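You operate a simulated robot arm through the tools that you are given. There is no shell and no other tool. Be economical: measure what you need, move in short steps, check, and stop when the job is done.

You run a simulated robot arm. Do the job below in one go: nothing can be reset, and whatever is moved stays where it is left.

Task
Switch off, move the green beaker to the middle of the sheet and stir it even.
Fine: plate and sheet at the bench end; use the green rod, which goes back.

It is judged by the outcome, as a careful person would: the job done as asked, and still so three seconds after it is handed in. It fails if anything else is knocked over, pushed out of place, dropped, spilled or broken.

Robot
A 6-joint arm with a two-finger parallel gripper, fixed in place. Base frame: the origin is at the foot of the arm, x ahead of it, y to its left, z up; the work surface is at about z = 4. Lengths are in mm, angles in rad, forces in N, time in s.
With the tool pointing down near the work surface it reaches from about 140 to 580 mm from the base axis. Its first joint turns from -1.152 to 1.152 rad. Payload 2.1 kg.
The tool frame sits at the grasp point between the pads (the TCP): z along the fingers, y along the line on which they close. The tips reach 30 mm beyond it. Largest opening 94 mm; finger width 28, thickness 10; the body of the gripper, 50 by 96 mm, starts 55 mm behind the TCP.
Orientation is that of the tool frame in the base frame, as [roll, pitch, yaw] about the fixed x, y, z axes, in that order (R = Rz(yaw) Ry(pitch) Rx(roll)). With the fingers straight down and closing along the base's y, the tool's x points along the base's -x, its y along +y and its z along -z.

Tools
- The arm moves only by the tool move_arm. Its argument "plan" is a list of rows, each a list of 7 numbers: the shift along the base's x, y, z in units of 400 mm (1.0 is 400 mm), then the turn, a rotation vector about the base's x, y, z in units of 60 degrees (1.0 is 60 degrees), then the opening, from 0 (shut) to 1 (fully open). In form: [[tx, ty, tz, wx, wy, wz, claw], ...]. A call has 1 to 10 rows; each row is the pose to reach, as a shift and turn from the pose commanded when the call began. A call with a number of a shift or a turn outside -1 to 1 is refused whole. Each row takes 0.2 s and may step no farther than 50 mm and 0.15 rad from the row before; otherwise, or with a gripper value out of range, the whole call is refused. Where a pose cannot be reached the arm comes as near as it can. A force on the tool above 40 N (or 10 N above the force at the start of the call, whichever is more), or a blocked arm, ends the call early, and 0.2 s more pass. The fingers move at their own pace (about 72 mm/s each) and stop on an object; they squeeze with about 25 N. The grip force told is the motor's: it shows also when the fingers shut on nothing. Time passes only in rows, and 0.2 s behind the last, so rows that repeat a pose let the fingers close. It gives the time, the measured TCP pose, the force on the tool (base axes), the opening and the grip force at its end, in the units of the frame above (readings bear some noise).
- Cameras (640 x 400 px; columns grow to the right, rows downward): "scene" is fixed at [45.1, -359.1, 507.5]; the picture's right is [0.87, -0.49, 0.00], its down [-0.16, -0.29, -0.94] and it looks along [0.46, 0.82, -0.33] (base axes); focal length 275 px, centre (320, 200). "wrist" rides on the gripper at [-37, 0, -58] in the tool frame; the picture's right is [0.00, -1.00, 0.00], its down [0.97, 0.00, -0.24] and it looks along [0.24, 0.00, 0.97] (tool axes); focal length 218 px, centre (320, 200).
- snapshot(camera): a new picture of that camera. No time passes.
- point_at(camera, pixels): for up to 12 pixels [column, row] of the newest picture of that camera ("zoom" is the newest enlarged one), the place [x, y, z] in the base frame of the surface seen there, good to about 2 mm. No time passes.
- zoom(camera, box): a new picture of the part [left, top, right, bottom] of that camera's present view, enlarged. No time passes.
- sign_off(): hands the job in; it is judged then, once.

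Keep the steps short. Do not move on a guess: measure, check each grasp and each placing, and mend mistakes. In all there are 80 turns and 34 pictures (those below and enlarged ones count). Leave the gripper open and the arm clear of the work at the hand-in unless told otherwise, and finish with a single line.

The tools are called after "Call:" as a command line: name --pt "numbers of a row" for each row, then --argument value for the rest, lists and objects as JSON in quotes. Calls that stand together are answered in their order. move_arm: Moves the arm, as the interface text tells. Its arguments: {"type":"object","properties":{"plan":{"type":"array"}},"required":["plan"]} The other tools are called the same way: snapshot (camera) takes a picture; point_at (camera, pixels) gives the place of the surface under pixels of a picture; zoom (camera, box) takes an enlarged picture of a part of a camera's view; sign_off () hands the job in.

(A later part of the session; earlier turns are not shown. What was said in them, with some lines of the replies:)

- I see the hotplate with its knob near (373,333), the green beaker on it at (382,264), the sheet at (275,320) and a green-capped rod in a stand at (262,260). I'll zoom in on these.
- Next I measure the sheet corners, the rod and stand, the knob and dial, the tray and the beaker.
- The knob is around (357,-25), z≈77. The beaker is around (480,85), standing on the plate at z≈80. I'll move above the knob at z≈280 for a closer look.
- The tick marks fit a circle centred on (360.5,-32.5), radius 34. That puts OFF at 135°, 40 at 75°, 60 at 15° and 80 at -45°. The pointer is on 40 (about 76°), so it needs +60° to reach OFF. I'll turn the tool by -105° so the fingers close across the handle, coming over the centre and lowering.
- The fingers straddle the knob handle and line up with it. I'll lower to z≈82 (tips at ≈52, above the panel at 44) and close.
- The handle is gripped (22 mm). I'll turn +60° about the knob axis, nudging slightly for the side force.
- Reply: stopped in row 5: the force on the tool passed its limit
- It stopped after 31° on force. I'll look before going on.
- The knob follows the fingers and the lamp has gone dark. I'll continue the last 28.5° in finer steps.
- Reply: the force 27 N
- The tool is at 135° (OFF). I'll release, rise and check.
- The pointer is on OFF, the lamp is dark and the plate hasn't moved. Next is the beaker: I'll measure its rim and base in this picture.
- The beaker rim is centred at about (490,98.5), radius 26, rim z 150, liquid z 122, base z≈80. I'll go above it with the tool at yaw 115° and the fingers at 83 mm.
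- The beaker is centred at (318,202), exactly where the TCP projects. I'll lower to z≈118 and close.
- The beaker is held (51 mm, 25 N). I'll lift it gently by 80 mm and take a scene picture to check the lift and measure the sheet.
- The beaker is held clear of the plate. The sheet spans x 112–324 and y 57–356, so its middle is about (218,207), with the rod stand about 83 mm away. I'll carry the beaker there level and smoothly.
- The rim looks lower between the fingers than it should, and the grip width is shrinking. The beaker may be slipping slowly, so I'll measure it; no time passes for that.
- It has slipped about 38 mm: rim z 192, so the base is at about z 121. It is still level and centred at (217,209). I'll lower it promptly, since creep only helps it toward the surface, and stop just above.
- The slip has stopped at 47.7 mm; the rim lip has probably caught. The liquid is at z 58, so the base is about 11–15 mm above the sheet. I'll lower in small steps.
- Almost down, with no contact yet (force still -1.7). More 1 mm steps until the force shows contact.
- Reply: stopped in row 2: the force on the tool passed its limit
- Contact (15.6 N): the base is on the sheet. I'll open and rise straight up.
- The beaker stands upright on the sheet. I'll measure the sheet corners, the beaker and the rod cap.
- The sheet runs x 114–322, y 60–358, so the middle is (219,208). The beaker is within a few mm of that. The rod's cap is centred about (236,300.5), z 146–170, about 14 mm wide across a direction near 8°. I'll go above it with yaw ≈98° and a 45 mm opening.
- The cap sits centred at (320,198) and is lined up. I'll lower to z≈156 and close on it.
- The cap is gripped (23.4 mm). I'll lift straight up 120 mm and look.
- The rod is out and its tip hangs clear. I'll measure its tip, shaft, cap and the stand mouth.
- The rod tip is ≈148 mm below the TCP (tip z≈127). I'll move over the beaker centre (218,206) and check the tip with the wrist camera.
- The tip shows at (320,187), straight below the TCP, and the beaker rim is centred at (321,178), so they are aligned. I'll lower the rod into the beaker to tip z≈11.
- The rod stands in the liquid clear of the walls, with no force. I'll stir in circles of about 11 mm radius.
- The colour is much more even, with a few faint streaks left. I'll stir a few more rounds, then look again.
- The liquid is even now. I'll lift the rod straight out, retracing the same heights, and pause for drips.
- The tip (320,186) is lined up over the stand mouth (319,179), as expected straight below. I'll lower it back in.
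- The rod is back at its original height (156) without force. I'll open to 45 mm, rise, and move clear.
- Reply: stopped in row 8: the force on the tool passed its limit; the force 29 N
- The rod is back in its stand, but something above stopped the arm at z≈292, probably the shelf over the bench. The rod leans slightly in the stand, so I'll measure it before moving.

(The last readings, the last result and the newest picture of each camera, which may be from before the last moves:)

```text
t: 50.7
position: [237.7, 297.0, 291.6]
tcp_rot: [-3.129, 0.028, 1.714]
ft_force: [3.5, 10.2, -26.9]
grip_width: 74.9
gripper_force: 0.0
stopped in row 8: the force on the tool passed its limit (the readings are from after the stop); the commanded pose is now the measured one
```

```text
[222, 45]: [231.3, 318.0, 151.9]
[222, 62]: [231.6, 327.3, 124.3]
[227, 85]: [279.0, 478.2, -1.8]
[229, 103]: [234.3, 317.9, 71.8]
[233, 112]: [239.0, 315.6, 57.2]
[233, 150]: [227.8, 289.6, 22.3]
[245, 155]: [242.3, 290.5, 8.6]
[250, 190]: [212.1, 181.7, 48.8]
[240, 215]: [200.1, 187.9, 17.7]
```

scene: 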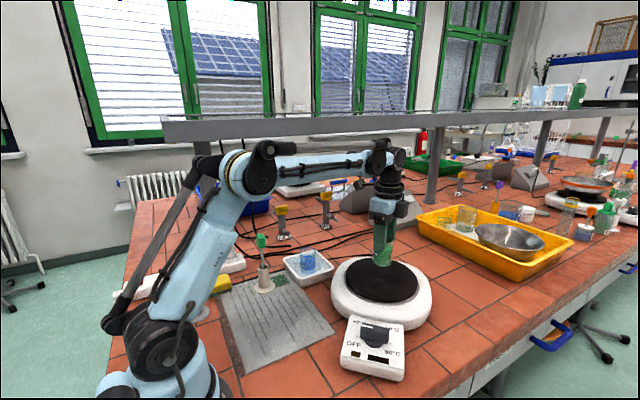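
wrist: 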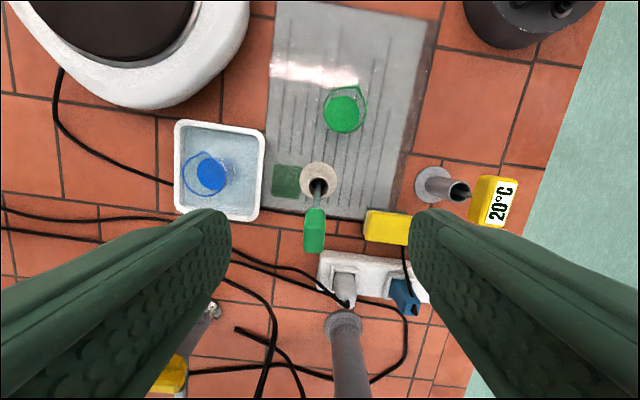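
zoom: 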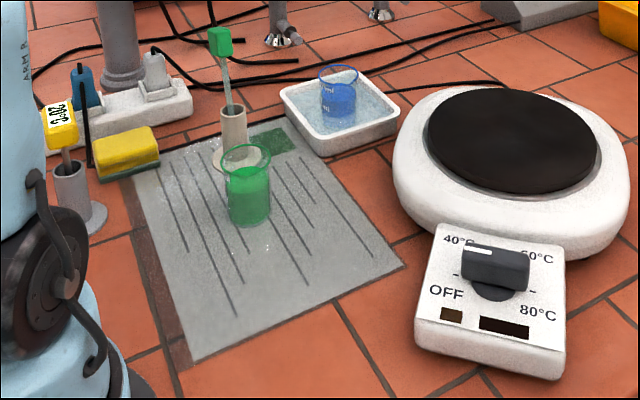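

The rod stands securely in its holder with a slight natural lean, and the beaker is at (217,206). I'll back off a little downward first, then go toward -y away from the shelf.

Call:
move_arm --pt "0 0 -0.02 0 0 0 0.8" --pt "0.02 -0.06 -0.02 0 0 0 0.8" --pt "0.04 -0.14 -0.02 0 0 0 0.8" --pt "0.08 -0.24 0.0 0 0 0 0.8" --pt "0.14 -0.34 0.03 0 0 0 0.8" --pt "0.2 -0.44 0.06 0 0 0 0.8" --pt "0.24 -0.54 0.1 0 0 0 0.8" --pt "0.24 -0.54 0.1 0 0 0 0.8"

```text
t: 52.5
position: [331.8, 78.9, 335.2]
tcp_rot: [-3.13, 0.028, 1.714]
ft_force: [0.5, -0.1, -0.6]
grip_width: 75.3
gripper_force: 0.2
```

The arm is clear with no force on it. One last scene picture to confirm everything.

Call:
snapshot --camera "scene"

Call:
point_at --camera "scene" --pixels '[[258, 235], [259, 240], [262, 250], [264, 262], [264, 285], [279, 288]]'

```text
1 pictures are left
```

scene: 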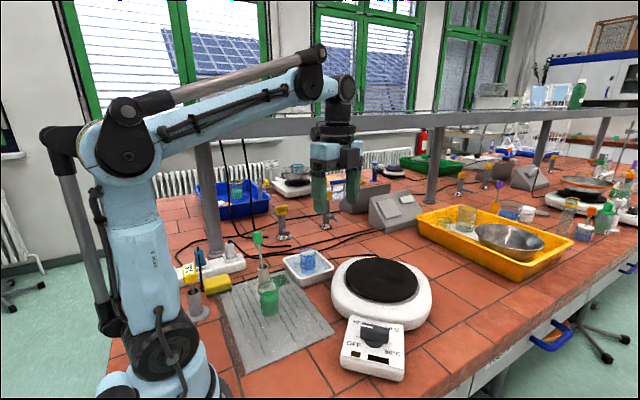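

```text
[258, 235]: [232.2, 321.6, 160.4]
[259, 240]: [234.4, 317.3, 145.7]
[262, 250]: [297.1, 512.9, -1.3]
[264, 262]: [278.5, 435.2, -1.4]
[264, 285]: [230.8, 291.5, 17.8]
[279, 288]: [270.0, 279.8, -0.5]
```

The rod rests steadily in its stand. The knob is on OFF with the lamp dark, the beaker is upright mid-sheet with its liquid even, and the arm is clear and open, so I'm handing in.

Call:
sign_off

```text
The job is handed in.
```

Done: hotplate off, green beaker stirred even within a few mm of the sheet's middle, green rod back in its stand (leaning about 11°), and arm clear, though the arm bumped something overhead, probably the shelf, while backing away and nothing looked moved.
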